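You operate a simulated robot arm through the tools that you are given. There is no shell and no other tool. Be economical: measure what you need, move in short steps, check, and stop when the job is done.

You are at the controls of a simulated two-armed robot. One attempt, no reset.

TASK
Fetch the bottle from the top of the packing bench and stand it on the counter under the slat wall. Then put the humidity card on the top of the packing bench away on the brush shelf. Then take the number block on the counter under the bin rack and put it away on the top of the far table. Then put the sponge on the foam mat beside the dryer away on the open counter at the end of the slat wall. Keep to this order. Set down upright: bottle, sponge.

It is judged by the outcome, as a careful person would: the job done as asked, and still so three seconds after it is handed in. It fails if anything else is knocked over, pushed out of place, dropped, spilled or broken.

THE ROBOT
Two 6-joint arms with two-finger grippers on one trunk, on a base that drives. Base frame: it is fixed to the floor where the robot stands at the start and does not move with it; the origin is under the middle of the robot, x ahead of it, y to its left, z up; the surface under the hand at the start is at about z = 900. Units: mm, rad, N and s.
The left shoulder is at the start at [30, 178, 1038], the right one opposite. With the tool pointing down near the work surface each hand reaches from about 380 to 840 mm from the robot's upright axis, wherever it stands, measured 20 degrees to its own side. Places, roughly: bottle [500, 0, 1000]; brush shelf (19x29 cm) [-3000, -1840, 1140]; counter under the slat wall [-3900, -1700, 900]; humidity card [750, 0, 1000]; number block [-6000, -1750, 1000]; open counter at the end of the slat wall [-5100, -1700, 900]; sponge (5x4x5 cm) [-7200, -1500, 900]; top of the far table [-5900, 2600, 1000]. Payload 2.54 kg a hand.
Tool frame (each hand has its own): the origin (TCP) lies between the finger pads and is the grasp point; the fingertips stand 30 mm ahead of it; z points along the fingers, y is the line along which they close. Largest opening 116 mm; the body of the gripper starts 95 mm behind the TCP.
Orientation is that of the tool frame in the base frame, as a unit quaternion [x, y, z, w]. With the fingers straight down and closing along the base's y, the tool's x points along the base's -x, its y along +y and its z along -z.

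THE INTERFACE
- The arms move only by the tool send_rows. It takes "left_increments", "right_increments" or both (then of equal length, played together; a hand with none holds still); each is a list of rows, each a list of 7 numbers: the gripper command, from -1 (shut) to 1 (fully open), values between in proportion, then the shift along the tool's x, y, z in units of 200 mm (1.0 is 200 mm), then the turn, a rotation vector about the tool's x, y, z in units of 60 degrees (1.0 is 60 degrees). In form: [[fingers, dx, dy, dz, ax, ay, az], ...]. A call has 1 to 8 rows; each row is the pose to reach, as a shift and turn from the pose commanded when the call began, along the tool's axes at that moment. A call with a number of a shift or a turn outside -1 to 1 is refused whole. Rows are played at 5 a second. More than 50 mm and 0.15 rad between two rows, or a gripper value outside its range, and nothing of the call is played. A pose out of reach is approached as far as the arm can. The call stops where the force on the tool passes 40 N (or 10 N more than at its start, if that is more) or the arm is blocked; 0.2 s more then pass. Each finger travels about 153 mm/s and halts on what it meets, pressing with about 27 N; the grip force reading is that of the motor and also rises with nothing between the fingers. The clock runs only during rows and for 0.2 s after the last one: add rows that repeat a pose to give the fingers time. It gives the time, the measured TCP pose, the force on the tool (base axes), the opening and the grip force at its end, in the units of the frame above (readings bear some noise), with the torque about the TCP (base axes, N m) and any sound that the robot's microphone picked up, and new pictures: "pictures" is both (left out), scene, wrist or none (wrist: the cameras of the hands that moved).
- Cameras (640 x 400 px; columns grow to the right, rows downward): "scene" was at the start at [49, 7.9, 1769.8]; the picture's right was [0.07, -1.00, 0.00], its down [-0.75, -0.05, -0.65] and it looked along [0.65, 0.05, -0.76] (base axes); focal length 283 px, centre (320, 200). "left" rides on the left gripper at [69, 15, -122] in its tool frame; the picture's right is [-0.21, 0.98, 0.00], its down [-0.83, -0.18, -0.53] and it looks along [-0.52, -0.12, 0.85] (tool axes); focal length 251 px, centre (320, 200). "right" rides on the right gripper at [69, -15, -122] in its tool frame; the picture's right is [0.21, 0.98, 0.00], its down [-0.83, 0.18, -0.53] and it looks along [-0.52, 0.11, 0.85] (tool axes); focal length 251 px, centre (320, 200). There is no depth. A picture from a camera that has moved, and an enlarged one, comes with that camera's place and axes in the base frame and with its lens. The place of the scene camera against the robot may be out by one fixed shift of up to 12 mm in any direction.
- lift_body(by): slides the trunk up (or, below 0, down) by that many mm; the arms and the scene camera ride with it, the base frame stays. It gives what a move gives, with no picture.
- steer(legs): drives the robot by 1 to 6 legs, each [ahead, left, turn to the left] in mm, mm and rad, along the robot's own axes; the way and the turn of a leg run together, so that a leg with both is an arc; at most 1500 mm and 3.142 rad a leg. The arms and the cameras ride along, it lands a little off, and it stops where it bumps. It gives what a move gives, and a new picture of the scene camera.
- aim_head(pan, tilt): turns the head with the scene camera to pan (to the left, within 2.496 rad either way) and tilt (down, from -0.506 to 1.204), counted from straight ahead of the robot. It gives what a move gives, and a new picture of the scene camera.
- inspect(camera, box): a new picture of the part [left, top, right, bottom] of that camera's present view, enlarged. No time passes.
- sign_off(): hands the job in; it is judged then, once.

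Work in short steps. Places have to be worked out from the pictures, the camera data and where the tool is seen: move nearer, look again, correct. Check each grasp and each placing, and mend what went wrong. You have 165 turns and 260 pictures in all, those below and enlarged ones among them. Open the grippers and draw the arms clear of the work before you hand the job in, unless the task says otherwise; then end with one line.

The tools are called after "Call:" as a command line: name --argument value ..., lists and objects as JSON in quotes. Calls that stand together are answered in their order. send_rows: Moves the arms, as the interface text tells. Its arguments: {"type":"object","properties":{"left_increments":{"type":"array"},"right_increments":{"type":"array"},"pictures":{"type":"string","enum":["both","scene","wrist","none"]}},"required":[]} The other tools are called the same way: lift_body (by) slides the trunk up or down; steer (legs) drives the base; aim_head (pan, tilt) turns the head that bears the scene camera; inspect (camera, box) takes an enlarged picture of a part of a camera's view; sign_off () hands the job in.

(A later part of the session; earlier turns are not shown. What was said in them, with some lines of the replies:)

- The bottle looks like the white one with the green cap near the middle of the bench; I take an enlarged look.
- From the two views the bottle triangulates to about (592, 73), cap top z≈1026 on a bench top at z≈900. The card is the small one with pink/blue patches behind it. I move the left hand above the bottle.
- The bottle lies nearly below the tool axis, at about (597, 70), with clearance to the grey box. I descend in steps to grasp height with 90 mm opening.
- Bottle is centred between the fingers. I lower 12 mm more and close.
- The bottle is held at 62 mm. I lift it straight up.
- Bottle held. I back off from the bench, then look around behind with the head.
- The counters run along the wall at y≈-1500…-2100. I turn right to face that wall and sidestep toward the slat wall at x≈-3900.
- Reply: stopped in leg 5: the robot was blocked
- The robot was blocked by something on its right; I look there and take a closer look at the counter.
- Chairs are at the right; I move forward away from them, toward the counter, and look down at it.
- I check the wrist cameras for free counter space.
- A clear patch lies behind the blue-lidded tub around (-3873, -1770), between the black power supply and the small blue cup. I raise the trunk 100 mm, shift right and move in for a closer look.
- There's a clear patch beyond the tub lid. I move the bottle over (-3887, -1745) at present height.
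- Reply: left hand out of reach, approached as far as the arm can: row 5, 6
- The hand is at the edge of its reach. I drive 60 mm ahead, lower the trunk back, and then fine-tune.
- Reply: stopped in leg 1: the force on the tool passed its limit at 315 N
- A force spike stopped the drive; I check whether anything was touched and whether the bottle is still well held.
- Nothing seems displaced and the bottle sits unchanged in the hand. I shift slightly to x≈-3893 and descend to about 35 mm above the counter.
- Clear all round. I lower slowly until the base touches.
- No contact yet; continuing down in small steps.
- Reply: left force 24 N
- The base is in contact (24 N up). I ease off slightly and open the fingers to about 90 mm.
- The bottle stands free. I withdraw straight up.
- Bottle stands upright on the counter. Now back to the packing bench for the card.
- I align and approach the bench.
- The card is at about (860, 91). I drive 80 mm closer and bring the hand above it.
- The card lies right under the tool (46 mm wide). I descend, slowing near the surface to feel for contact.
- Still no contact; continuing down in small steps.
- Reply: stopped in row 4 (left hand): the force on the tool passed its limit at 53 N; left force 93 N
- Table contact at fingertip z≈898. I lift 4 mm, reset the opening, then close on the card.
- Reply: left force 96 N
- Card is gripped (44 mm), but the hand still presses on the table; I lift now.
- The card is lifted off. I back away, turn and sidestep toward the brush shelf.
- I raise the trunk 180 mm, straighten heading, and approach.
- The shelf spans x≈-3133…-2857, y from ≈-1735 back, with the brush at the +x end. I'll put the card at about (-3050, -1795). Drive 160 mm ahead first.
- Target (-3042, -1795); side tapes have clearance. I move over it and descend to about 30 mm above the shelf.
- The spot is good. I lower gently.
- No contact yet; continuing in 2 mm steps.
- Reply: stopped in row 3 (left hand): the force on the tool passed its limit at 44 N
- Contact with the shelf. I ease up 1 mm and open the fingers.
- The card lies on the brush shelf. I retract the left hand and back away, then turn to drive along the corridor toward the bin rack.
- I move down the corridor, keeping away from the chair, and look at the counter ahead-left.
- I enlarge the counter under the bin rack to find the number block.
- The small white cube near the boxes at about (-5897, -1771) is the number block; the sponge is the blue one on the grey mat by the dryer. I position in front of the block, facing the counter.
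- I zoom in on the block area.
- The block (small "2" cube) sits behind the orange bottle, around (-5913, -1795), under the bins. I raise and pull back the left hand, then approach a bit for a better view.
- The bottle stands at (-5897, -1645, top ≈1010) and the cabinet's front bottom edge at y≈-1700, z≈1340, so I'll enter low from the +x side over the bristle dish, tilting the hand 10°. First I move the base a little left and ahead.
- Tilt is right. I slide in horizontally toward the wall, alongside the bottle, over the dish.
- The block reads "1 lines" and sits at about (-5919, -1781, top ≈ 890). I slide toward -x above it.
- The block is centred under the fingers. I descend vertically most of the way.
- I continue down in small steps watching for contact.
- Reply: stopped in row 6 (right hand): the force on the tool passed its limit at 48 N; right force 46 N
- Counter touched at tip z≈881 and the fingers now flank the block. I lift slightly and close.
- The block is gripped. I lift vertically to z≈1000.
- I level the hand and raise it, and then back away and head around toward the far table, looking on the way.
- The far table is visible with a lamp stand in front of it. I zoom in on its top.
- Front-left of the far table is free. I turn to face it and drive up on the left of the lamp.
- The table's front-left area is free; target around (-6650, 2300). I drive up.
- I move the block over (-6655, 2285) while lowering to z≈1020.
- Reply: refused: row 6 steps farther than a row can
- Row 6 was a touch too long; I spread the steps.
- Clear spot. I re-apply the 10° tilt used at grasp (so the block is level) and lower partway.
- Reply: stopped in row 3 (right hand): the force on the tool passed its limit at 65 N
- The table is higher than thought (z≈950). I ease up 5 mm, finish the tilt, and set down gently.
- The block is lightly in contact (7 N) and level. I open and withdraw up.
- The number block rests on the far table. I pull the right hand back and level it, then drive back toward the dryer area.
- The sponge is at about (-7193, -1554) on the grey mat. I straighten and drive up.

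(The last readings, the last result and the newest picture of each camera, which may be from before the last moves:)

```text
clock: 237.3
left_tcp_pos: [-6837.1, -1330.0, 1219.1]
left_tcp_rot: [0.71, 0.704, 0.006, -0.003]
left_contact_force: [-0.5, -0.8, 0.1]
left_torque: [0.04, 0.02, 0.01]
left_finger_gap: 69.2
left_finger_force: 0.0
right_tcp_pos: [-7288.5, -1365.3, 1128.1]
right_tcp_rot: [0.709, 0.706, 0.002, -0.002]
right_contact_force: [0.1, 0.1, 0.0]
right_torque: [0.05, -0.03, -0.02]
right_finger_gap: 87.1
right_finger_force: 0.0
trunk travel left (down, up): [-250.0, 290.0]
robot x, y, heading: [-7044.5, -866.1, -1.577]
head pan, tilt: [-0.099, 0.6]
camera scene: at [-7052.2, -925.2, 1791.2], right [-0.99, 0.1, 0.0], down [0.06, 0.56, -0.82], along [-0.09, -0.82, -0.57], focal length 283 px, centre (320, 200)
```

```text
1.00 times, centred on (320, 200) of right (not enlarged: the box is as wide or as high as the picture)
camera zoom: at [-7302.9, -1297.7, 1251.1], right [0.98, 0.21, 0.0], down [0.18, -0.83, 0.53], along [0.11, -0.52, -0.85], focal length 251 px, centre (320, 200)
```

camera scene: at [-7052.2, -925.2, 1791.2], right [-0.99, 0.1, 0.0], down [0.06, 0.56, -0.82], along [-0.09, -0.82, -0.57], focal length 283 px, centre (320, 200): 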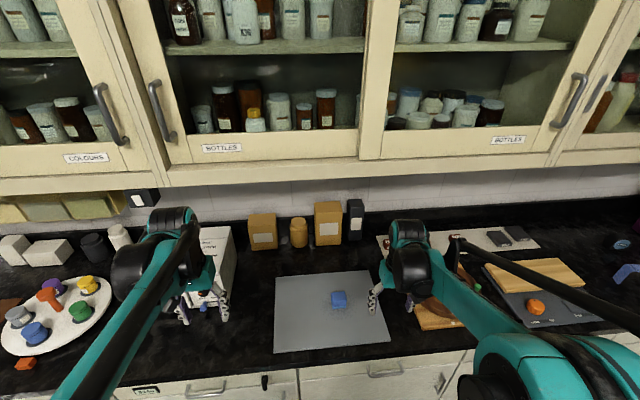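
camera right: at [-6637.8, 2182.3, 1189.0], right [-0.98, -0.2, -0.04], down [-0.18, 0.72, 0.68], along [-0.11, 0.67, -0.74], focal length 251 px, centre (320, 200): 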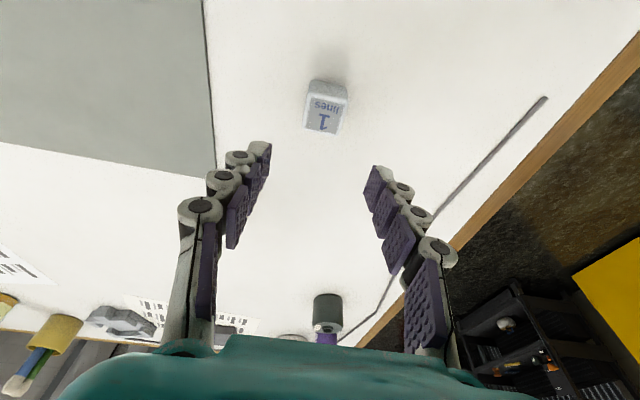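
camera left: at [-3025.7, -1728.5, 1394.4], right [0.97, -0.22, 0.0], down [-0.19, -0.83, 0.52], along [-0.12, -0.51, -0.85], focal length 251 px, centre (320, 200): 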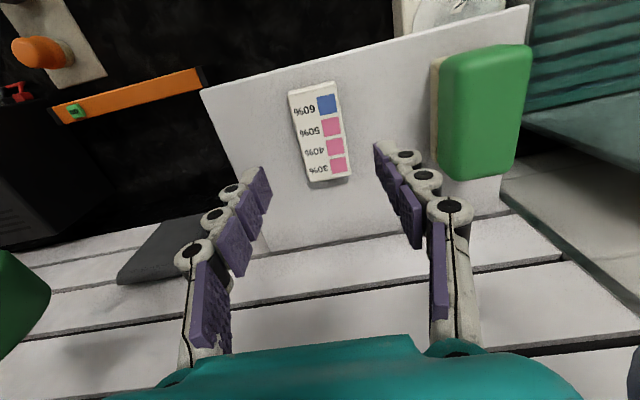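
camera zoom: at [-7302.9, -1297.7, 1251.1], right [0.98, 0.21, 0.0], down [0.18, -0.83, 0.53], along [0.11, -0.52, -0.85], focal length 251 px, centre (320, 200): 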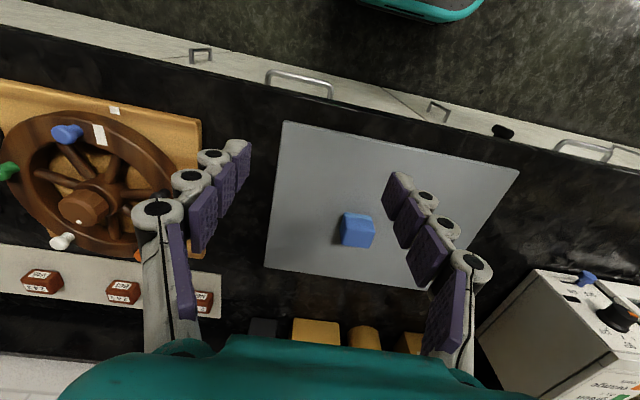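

Sponge about (-7185, -1549). I move the hand over it and partly down.

Call:
send_rows --right_increments '[[0.3, -0.15, 0.1, 0, 0, 0, 0], [0.3, -0.32, 0.2, 0.05, 0, 0, 0], [0.3, -0.49, 0.3, 0.12, 0, 0, 0], [0.3, -0.65, 0.39, 0.2, 0, 0, 0], [0.3, -0.79, 0.46, 0.3, 0, 0, 0], [0.3, -0.92, 0.515, 0.42, 0, 0, 0], [0.3, -0.92, 0.515, 0.42, 0, 0, 0]]' --pictures "wrist"

```text
clock: 238.9
left_tcp_pos: [-6837.2, -1329.5, 1218.8]
left_tcp_rot: [0.71, 0.704, 0.006, -0.002]
left_contact_force: [0.1, 0.9, 0.3]
left_torque: [-0.04, 0.02, 0.02]
left_finger_gap: 69.7
left_finger_force: 0.0
right_tcp_pos: [-7188.5, -1546.2, 1045.3]
right_tcp_rot: [0.708, 0.706, 0.002, -0.002]
right_contact_force: [0.4, 0.3, 0.7]
right_torque: [-0.01, 0.02, 0.02]
right_finger_gap: 75.6
right_finger_force: 0.1
trunk travel left (down, up): [-250.0, 290.0]
robot x, y, heading: [-7044.8, -869.5, -1.575]
head pan, tilt: [-0.099, 0.6]
camera right: at [-7202.7, -1478.2, 1167.3], right [0.98, 0.21, 0.0], down [0.18, -0.83, 0.53], along [0.11, -0.52, -0.85], focal length 251 px, centre (320, 200)
```

right: 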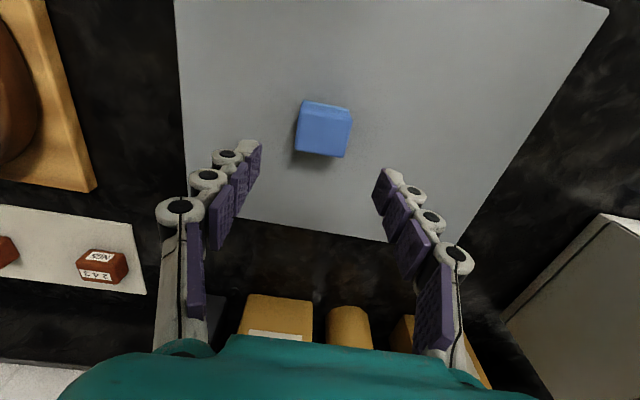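

Sponge is centred under the fingers. I descend to z≈928 and close on it.

Call:
send_rows --right_increments '[[0.3, 0, 0.015, 0.2, 0, 0, 0], [0.3, 0, 0.015, 0.4, 0, 0, 0], [0.3, 0, 0.015, 0.52, 0, 0, 0], [0.3, 0, 0.015, 0.585, 0, 0, 0], [0.3, 0, 0.015, 0.585, 0, 0, 0]]' --pictures "wrist"

```text
clock: 240.1
left_tcp_pos: [-6837.6, -1328.7, 1219.3]
left_tcp_rot: [0.71, 0.704, 0.006, -0.003]
left_contact_force: [0.1, -0.3, -0.1]
left_torque: [0.02, 0.02, -0.01]
left_finger_gap: 69.8
left_finger_force: 0.1
right_tcp_pos: [-7185.6, -1546.6, 926.8]
right_tcp_rot: [0.709, 0.706, 0.001, -0.002]
right_contact_force: [-0.1, 0.8, 0.2]
right_torque: [-0.01, 0.04, 0.02]
right_finger_gap: 75.3
right_finger_force: 0.0
trunk travel left (down, up): [-250.0, 290.0]
robot x, y, heading: [-7046.2, -869.8, -1.576]
head pan, tilt: [-0.099, 0.6]
camera right: at [-7200.6, -1479.6, 1048.7], right [0.98, 0.21, 0.0], down [0.18, -0.83, 0.53], along [0.11, -0.52, -0.85], focal length 251 px, centre (320, 200)
```

right: 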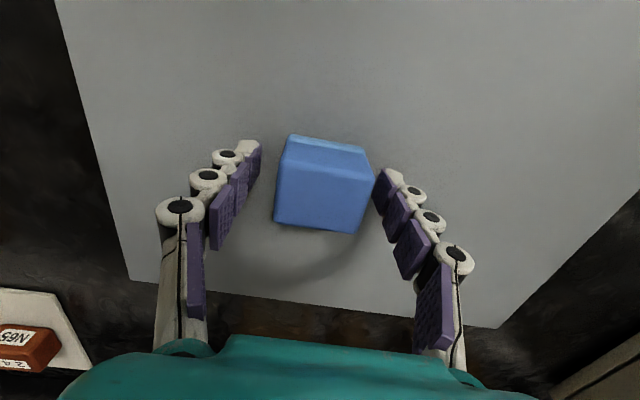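

Well placed; closing.

Call:
send_rows --right_increments '[[-0.2, 0, 0, 0, 0, 0, 0], [-1, 0, 0, 0, 0, 0, 0], [-1, 0, 0, 0, 0, 0, 0], [-1, 0, 0, 0, 0, 0, 0], [-1, 0, 0, -0.1, 0, 0, 0], [-1, 0, 0, -0.25, 0, 0, 0]]' --pictures "wrist"

```text
clock: 241.5
left_tcp_pos: [-6837.0, -1328.6, 1219.4]
left_tcp_rot: [0.71, 0.704, 0.006, -0.004]
left_contact_force: [-0.1, 0.1, 0.0]
left_torque: [0.01, -0.01, -0.03]
left_finger_gap: 69.5
left_finger_force: 0.1
right_tcp_pos: [-7185.7, -1545.8, 976.9]
right_tcp_rot: [0.708, 0.706, 0.001, -0.002]
right_contact_force: [-0.4, -0.6, 0.0]
right_torque: [0.0, 0.03, 0.0]
right_finger_gap: 48.6
right_finger_force: 27.4
trunk travel left (down, up): [-250.0, 290.0]
robot x, y, heading: [-7044.7, -868.4, -1.57]
head pan, tilt: [-0.099, 0.6]
camera right: at [-7200.9, -1479.1, 1099.7], right [0.98, 0.21, 0.0], down [0.18, -0.83, 0.53], along [0.11, -0.52, -0.85], focal length 251 px, centre (320, 200)
```

right: 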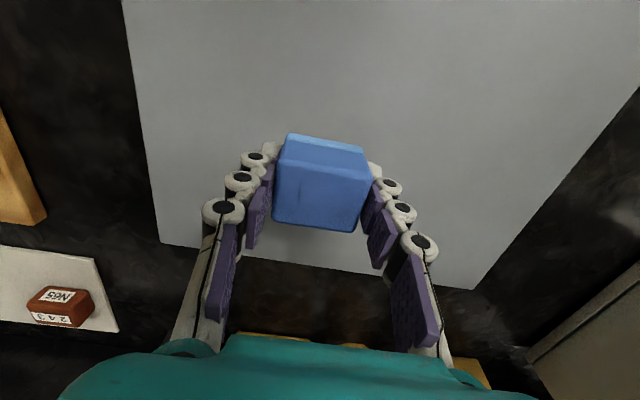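

Sponge held upright (48.6 mm). I raise and retract, then drive to the open counter at the end of the slat wall.

Call:
send_rows --right_increments '[[-1, 0, 0, -0.2, 0, 0, 0], [-1, 0, 0, -0.4, 0, 0, 0], [-1, 0.1, 0, -0.6, 0, 0, 0], [-1, 0.25, 0, -0.8, 0, 0, 0], [-1, 0.4, 0, -0.98, 0, 0, 0], [-1, 0.6, 0, -0.98, 0, 0, 0], [-1, 0.8, 0, -0.98, 0, 0, 0]]' --pictures "none"

Call:
steer --legs '[[-170, 0, 0], [0, 1500, 0], [0, 500, 0]]'

Call:
aim_head --pan 0 --tilt 0.6

```text
clock: 243.1
left_tcp_pos: [-6837.4, -1329.2, 1219.8]
left_tcp_rot: [0.71, 0.704, 0.005, -0.003]
left_contact_force: [0.0, 0.5, 0.1]
left_torque: [-0.03, -0.02, -0.01]
left_finger_gap: 69.5
left_finger_force: 0.2
right_tcp_pos: [-7185.5, -1386.0, 1172.7]
right_tcp_rot: [0.709, 0.706, 0.002, -0.001]
right_contact_force: [-1.0, 1.2, 0.0]
right_torque: [-0.04, -0.01, 0.05]
right_finger_gap: 48.5
right_finger_force: 27.4
trunk travel left (down, up): [-250.0, 290.0]
robot x, y, heading: [-7045.7, -867.7, -1.574]
head pan, tilt: [-0.099, 0.6]
```

```text
clock: 254.3
left_tcp_pos: [-4793.5, -1141.4, 1218.0]
left_tcp_rot: [0.703, 0.711, 0.006, -0.004]
left_contact_force: [1.0, 0.2, 0.8]
left_torque: [0.01, 0.02, -0.01]
left_finger_gap: 69.5
left_finger_force: 0.1
right_tcp_pos: [-5140.0, -1207.1, 1172.8]
right_tcp_rot: [0.701, 0.713, 0.002, -0.003]
right_contact_force: [1.0, -0.1, -1.4]
right_torque: [-0.01, 0.02, 0.01]
right_finger_gap: 48.9
right_finger_force: 27.4
trunk travel left (down, up): [-250.0, 290.0]
robot x, y, heading: [-5010.3, -683.1, -1.555]
head pan, tilt: [-0.099, 0.6]
camera scene: at [-5017.2, -740.3, 1791.2], right [-1.0, 0.08, 0.0], down [0.05, 0.56, -0.82], along [-0.07, -0.82, -0.57], focal length 283 px, centre (320, 200)
```

scene: 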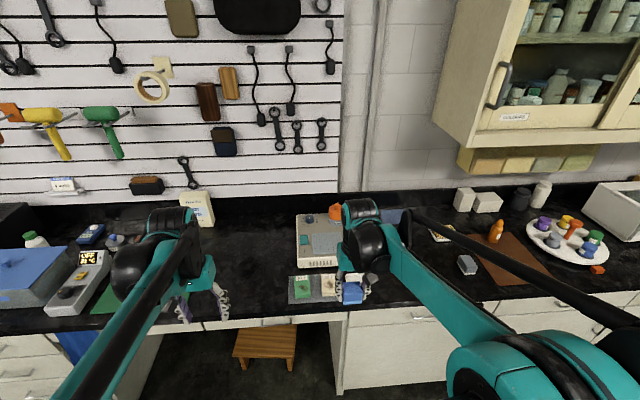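

```text
clock: 254.9
left_tcp_pos: [-4793.5, -1141.9, 1219.0]
left_tcp_rot: [0.703, 0.712, 0.006, -0.003]
left_contact_force: [0.1, 0.5, 0.4]
left_torque: [-0.01, -0.02, 0.01]
left_finger_gap: 69.7
left_finger_force: 0.2
right_tcp_pos: [-5140.4, -1207.7, 1173.4]
right_tcp_rot: [0.701, 0.713, 0.002, -0.001]
right_contact_force: [0.8, 0.2, -0.4]
right_torque: [-0.02, 0.0, 0.0]
right_finger_gap: 48.5
right_finger_force: 26.9
trunk travel left (down, up): [-250.0, 290.0]
robot x, y, heading: [-5010.4, -687.6, -1.552]
head pan, tilt: [0.0, 0.6]
camera scene: at [-5009.3, -740.6, 1791.2], right [-1.0, -0.02, 0.0], down [-0.01, 0.56, -0.82], along [0.01, -0.82, -0.57], focal length 283 px, centre (320, 200)
```

scene: 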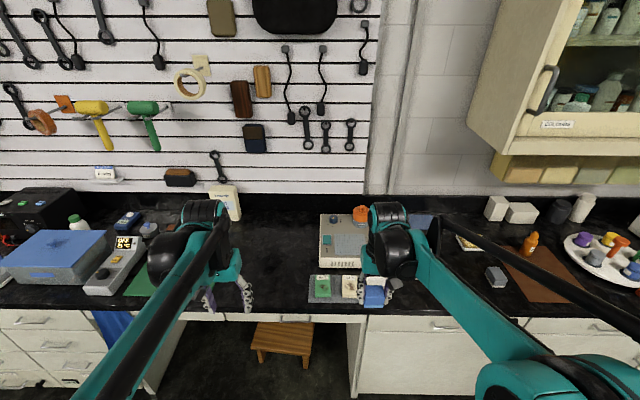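

Between the soft-wipes box and the white device there's genuinely open counter (x≈-4700…-5000). I aim for about (-4930, -1650), closest to the named spot, and move the base accordingly.

Call:
steer --legs '[[0, 240, -0.02], [250, 0, 0]]'

Call:
inspect --camera "right" --box '[0, 0, 640, 400]'

```text
clock: 258.1
left_tcp_pos: [-4563.4, -1397.6, 1218.7]
left_tcp_rot: [0.711, 0.704, 0.006, -0.004]
left_contact_force: [0.6, -0.3, 0.2]
left_torque: [0.01, -0.01, 0.0]
left_finger_gap: 69.7
left_finger_force: 0.1
right_tcp_pos: [-4912.0, -1457.0, 1172.4]
right_tcp_rot: [0.708, 0.706, 0.002, -0.002]
right_contact_force: [1.0, -0.2, -0.1]
right_torque: [0.06, 0.0, 0.02]
right_finger_gap: 48.7
right_finger_force: 27.3
trunk travel left (down, up): [-250.0, 290.0]
robot x, y, heading: [-4773.2, -932.8, -1.579]
head pan, tilt: [0.0, 0.6]
camera scene: at [-4770.6, -992.7, 1791.2], right [-1.0, 0.0, 0.0], down [0.0, 0.57, -0.82], along [0.0, -0.82, -0.57], focal length 283 px, centre (320, 200)
```

scene: 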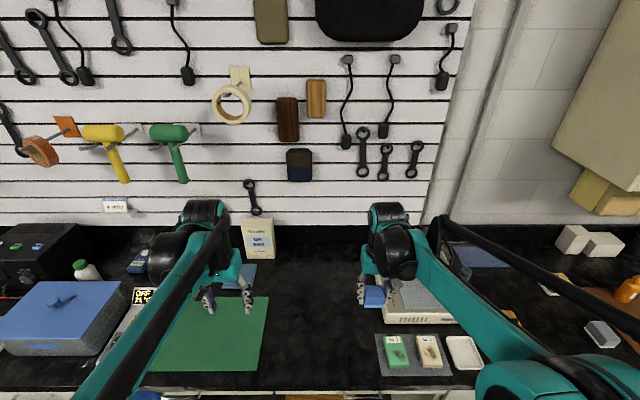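

```text
1.00 times, centred on (320, 200) of right (not enlarged: the box is as wide or as high as the picture)
camera zoom: at [-4926.4, -1389.4, 1294.7], right [0.98, 0.21, 0.0], down [0.18, -0.83, 0.53], along [0.11, -0.52, -0.85], focal length 251 px, centre (320, 200)
```

zoom: 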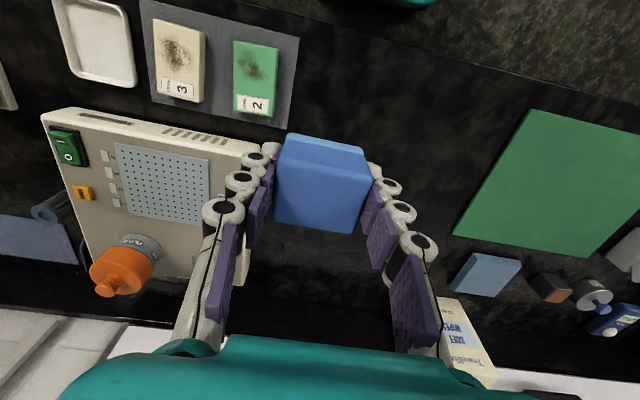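

Open counter spans x≈-4600…-4990. I bring the sponge to (-4922, -1620) and down to z≈965.

Call:
send_rows --right_increments '[[-1, -0.2, -0.02, 0, 0, 0, 0], [-1, -0.4, -0.04, 0.05, 0, 0, 0], [-1, -0.6, -0.05, 0.15, 0, 0, 0], [-1, -0.75, -0.05, 0.33, 0, 0, 0], [-1, -0.815, -0.05, 0.54, 0, 0, 0], [-1, -0.815, -0.05, 0.76, 0, 0, 0], [-1, -0.815, -0.05, 0.98, 0, 0, 0], [-1, -0.815, -0.05, 1.0, 0, 0, 0]]'

```text
clock: 259.9
left_tcp_pos: [-4564.4, -1397.2, 1218.8]
left_tcp_rot: [0.71, 0.704, 0.005, -0.004]
left_contact_force: [0.8, 0.3, 1.1]
left_torque: [-0.01, -0.02, 0.03]
left_finger_gap: 69.5
left_finger_force: 0.1
right_tcp_pos: [-4925.3, -1614.4, 972.5]
right_tcp_rot: [0.709, 0.705, 0.002, -0.002]
right_contact_force: [0.5, 0.4, -0.4]
right_torque: [0.0, -0.01, 0.01]
right_finger_gap: 48.6
right_finger_force: 27.1
trunk travel left (down, up): [-250.0, 290.0]
robot x, y, heading: [-4772.0, -934.3, -1.572]
head pan, tilt: [0.0, 0.6]
camera scene: at [-4770.4, -991.1, 1791.3], right [-1.0, 0.0, 0.0], down [0.0, 0.56, -0.83], along [0.0, -0.83, -0.56], focal length 283 px, centre (320, 200)
camera right: at [-4938.1, -1548.1, 1095.4], right [0.98, 0.21, 0.0], down [0.18, -0.83, 0.53], along [0.11, -0.52, -0.85], focal length 251 px, centre (320, 200)
```

scene: 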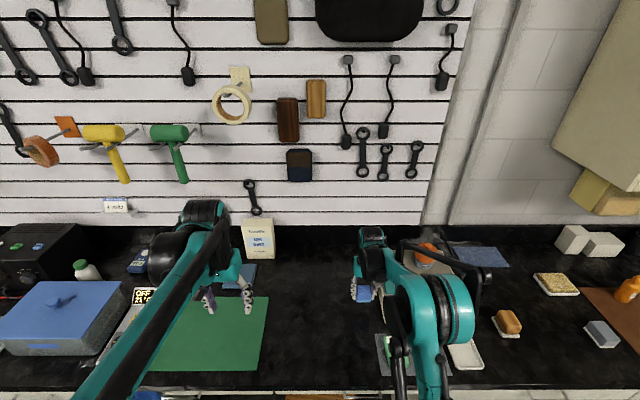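
right: 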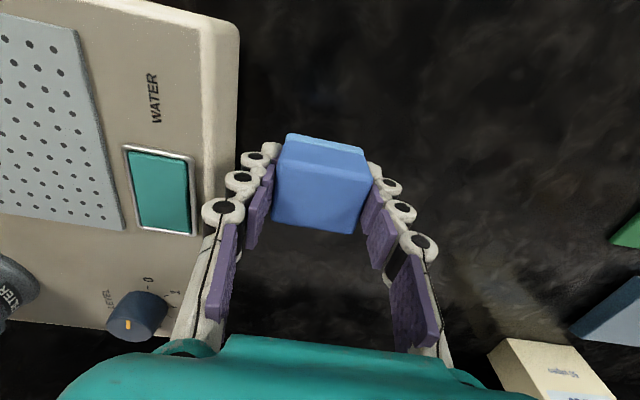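

Clear of the device. I shift 8 mm away from it and lower gently.

Call:
send_rows --right_increments '[[-1, 0, 0.04, 0.08, 0, 0, 0], [-1, 0, 0.04, 0.16, 0, 0, 0], [-1, 0, 0.04, 0.19, 0, 0, 0], [-1, 0, 0.04, 0.21, 0, 0, 0], [-1, 0, 0.04, 0.225, 0, 0, 0], [-1, 0, 0.04, 0.24, 0, 0, 0], [-1, 0, 0.04, 0.25, 0, 0, 0]]' --pictures "wrist"

```text
clock: 261.6
left_tcp_pos: [-4563.2, -1396.3, 1218.8]
left_tcp_rot: [0.711, 0.704, 0.005, -0.003]
left_contact_force: [-0.1, 0.5, -1.0]
left_torque: [0.0, -0.01, 0.03]
left_finger_gap: 69.5
left_finger_force: 0.0
right_tcp_pos: [-4915.6, -1616.9, 923.6]
right_tcp_rot: [0.709, 0.705, 0.002, -0.001]
right_contact_force: [1.2, 0.3, -1.3]
right_torque: [-0.03, 0.01, 0.02]
right_finger_gap: 48.5
right_finger_force: 27.1
trunk travel left (down, up): [-250.0, 290.0]
robot x, y, heading: [-4772.1, -934.1, -1.576]
head pan, tilt: [0.0, 0.6]
camera right: at [-4928.9, -1550.5, 1044.6], right [0.98, 0.21, 0.0], down [0.18, -0.83, 0.53], along [0.11, -0.52, -0.85], focal length 251 px, centre (320, 200)
```

right: 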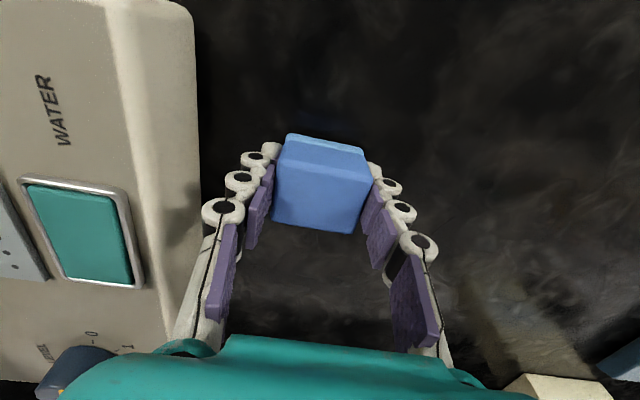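

No contact yet; continuing in 2 mm steps.

Call:
send_rows --right_increments '[[-1, 0, 0, 0.01, 0, 0, 0], [-1, 0, 0, 0.02, 0, 0, 0], [-1, 0, 0, 0.03, 0, 0, 0], [-1, 0, 0, 0.04, 0, 0, 0], [-1, 0, 0, 0.05, 0, 0, 0], [-1, 0, 0, 0.06, 0, 0, 0]]' --pictures "wrist"

```text
clock: 262.9
left_tcp_pos: [-4563.2, -1395.2, 1218.7]
left_tcp_rot: [0.71, 0.704, 0.005, -0.003]
left_contact_force: [0.4, -0.7, -0.3]
left_torque: [0.02, -0.02, 0.0]
left_finger_gap: 69.7
left_finger_force: 0.1
right_tcp_pos: [-4913.9, -1617.8, 913.2]
right_tcp_rot: [0.708, 0.706, 0.0, 0.0]
right_contact_force: [0.7, 1.7, 20.9]
right_torque: [0.17, -0.06, -0.02]
right_finger_gap: 48.5
right_finger_force: 26.8
trunk travel left (down, up): [-250.0, 290.0]
robot x, y, heading: [-4769.9, -934.0, -1.57]
head pan, tilt: [0.0, 0.6]
stopped in row 6 (right hand): the force on the tool passed its limit at 42 N (the readings are from after the stop); the commanded pose is now the measured one
camera right: at [-4928.9, -1549.2, 1036.2], right [0.98, 0.21, 0.0], down [0.18, -0.83, 0.53], along [0.11, -0.52, -0.85], focal length 251 px, centre (320, 200)
```

right: 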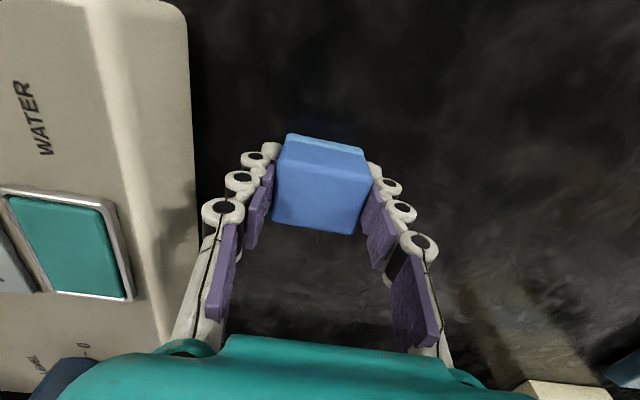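

Touchdown. I ease up 1 mm, open to about 70 mm and withdraw upward.

Call:
send_rows --right_increments '[[-1, 0, 0, -0.007, 0, 0, 0], [-0.2, 0, 0, -0.007, 0, 0, 0], [0.15, 0, 0, -0.007, 0, 0, 0], [0.15, 0, 0, -0.007, 0, 0, 0], [0.15, 0, 0, -0.1, 0, 0, 0], [0.15, 0, 0, -0.3, 0, 0, 0], [0.15, 0, 0, -0.54, 0, 0, 0], [0.15, 0, 0, -0.75, 0, 0, 0]]'

```text
clock: 264.7
left_tcp_pos: [-4564.5, -1396.1, 1220.7]
left_tcp_rot: [0.71, 0.704, 0.006, -0.003]
left_contact_force: [-0.3, 0.4, -0.4]
left_torque: [-0.05, 0.02, -0.01]
left_finger_gap: 69.7
left_finger_force: 0.0
right_tcp_pos: [-4914.2, -1616.3, 1061.7]
right_tcp_rot: [0.708, 0.706, 0.0, -0.001]
right_contact_force: [0.1, -0.3, 0.5]
right_torque: [-0.01, -0.02, 0.03]
right_finger_gap: 66.8
right_finger_force: 0.0
trunk travel left (down, up): [-250.0, 290.0]
robot x, y, heading: [-4770.5, -932.9, -1.571]
head pan, tilt: [0.0, 0.6]
camera scene: at [-4770.5, -990.3, 1791.3], right [-1.0, 0.0, 0.0], down [0.0, 0.56, -0.83], along [0.0, -0.83, -0.56], focal length 283 px, centre (320, 200)
camera right: at [-4928.9, -1549.5, 1182.9], right [0.98, 0.21, 0.0], down [0.18, -0.83, 0.53], along [0.11, -0.52, -0.85], focal length 251 px, centre (320, 200)
```

scene: 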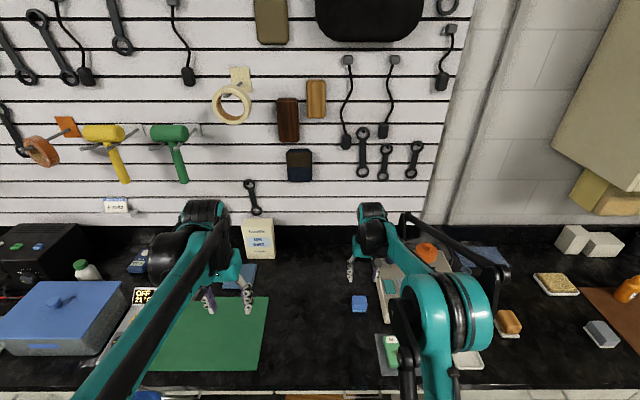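
right: 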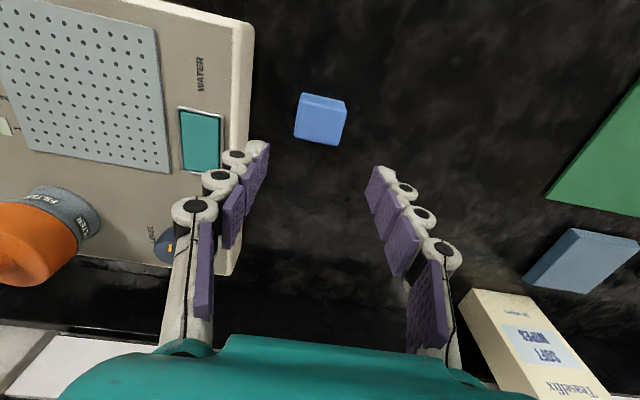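

All four are placed. I withdraw the right arm, back the base off, and take a last look at the bottle.

Call:
send_rows --right_increments '[[0.15, 0, 0, -0.2, 0, 0, 0], [0.15, 0, 0, -0.4, 0, 0, 0], [0.15, 0.2, 0, -0.5, 0, 0, 0], [0.15, 0.4, 0, -0.5, 0, 0, 0], [0.15, 0.6, 0, -0.5, 0, 0, 0], [0.15, 0.8, 0, -0.5, 0, 0, 0]]' --pictures "none"

Call:
steer --legs '[[-150, 0, 0]]'

Call:
aim_head --pan 0.6 --tilt 0.45

Call:
inspect --camera "scene" --box '[140, 140, 460, 340]'

```text
clock: 266.1
left_tcp_pos: [-4563.8, -1395.2, 1218.8]
left_tcp_rot: [0.71, 0.704, 0.005, -0.002]
left_contact_force: [0.5, 0.2, 0.3]
left_torque: [-0.01, -0.02, -0.01]
left_finger_gap: 69.7
left_finger_force: 0.0
right_tcp_pos: [-4914.4, -1456.1, 1163.6]
right_tcp_rot: [0.709, 0.705, -0.001, -0.001]
right_contact_force: [0.1, 0.9, 0.8]
right_torque: [-0.03, -0.02, -0.03]
right_finger_gap: 66.5
right_finger_force: 0.0
trunk travel left (down, up): [-250.0, 290.0]
robot x, y, heading: [-4768.2, -936.5, -1.571]
head pan, tilt: [0.0, 0.6]
```

```text
clock: 267.5
left_tcp_pos: [-4563.8, -1248.6, 1219.7]
left_tcp_rot: [0.71, 0.704, 0.006, -0.003]
left_contact_force: [0.1, 0.3, 0.3]
left_torque: [0.0, 0.01, 0.0]
left_finger_gap: 69.8
left_finger_force: 0.0
right_tcp_pos: [-4915.7, -1311.6, 1164.6]
right_tcp_rot: [0.708, 0.706, 0.0, 0.0]
right_contact_force: [0.5, 0.0, -0.7]
right_torque: [-0.05, 0.05, 0.01]
right_finger_gap: 66.7
right_finger_force: 0.1
trunk travel left (down, up): [-250.0, 290.0]
robot x, y, heading: [-4770.6, -787.5, -1.575]
head pan, tilt: [0.0, 0.6]
camera scene: at [-4770.1, -843.6, 1791.3], right [-1.0, 0.0, 0.0], down [0.0, 0.56, -0.83], along [0.0, -0.83, -0.56], focal length 283 px, centre (320, 200)
```

scene: 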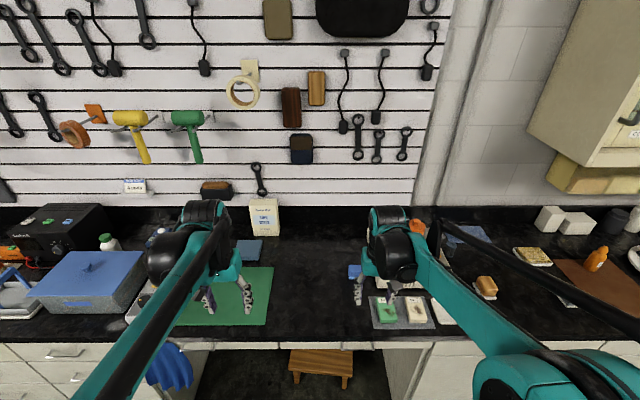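

```text
clock: 268.5
left_tcp_pos: [-4564.4, -1250.8, 1220.0]
left_tcp_rot: [0.71, 0.704, 0.005, -0.003]
left_contact_force: [0.3, -0.1, 0.2]
left_torque: [0.01, -0.01, 0.02]
left_finger_gap: 69.7
left_finger_force: 0.1
right_tcp_pos: [-4914.2, -1311.2, 1164.1]
right_tcp_rot: [0.709, 0.705, -0.001, -0.002]
right_contact_force: [-0.8, 0.7, 0.4]
right_torque: [-0.02, 0.03, 0.04]
right_finger_gap: 66.7
right_finger_force: 0.1
trunk travel left (down, up): [-250.0, 290.0]
robot x, y, heading: [-4772.8, -789.0, -1.572]
head pan, tilt: [0.6, 0.45]
camera scene: at [-4718.2, -832.4, 1804.8], right [-0.83, -0.56, 0.0], down [-0.24, 0.36, -0.9], along [0.51, -0.75, -0.44], focal length 283 px, centre (320, 200)
```

scene: 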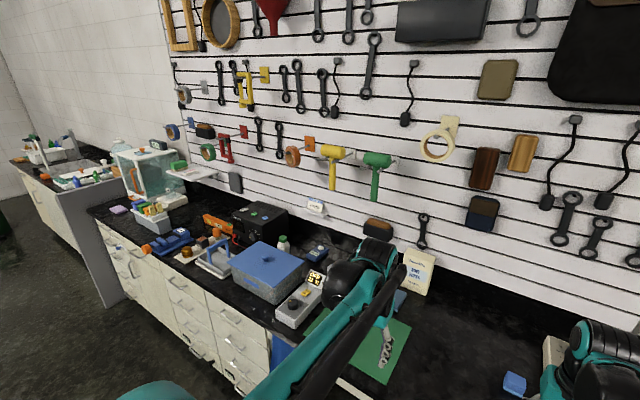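

```text
2.00 times, centred on (300, 240) of scene
camera zoom: at [-4718.2, -832.4, 1804.8], right [-0.83, -0.56, 0.0], down [-0.24, 0.36, -0.9], along [0.51, -0.75, -0.44], focal length 565 px, centre (360, 120)
```

zoom: 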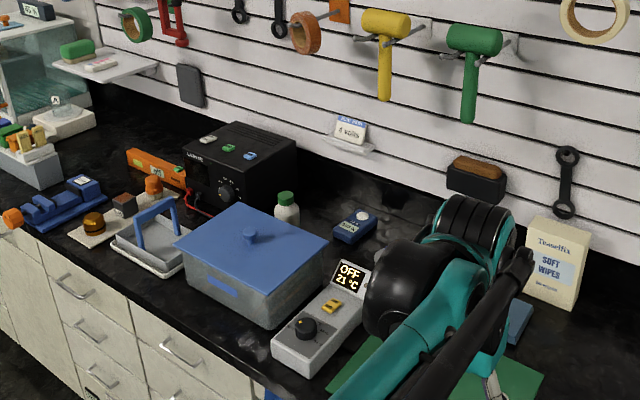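

The bottle stands, the card lies on the shelf, the block is on the far table and the sponge stands on the open counter. Grippers are open and the arms clear, so I hand in.

Call:
sign_off

```text
The job is handed in.
```

All four items were placed in the order you gave, with the bottle and sponge upright. While I was positioning the bottle, a 315 N force stopped the base near the slat wall; the pictures showed nothing knocked over or displaced.
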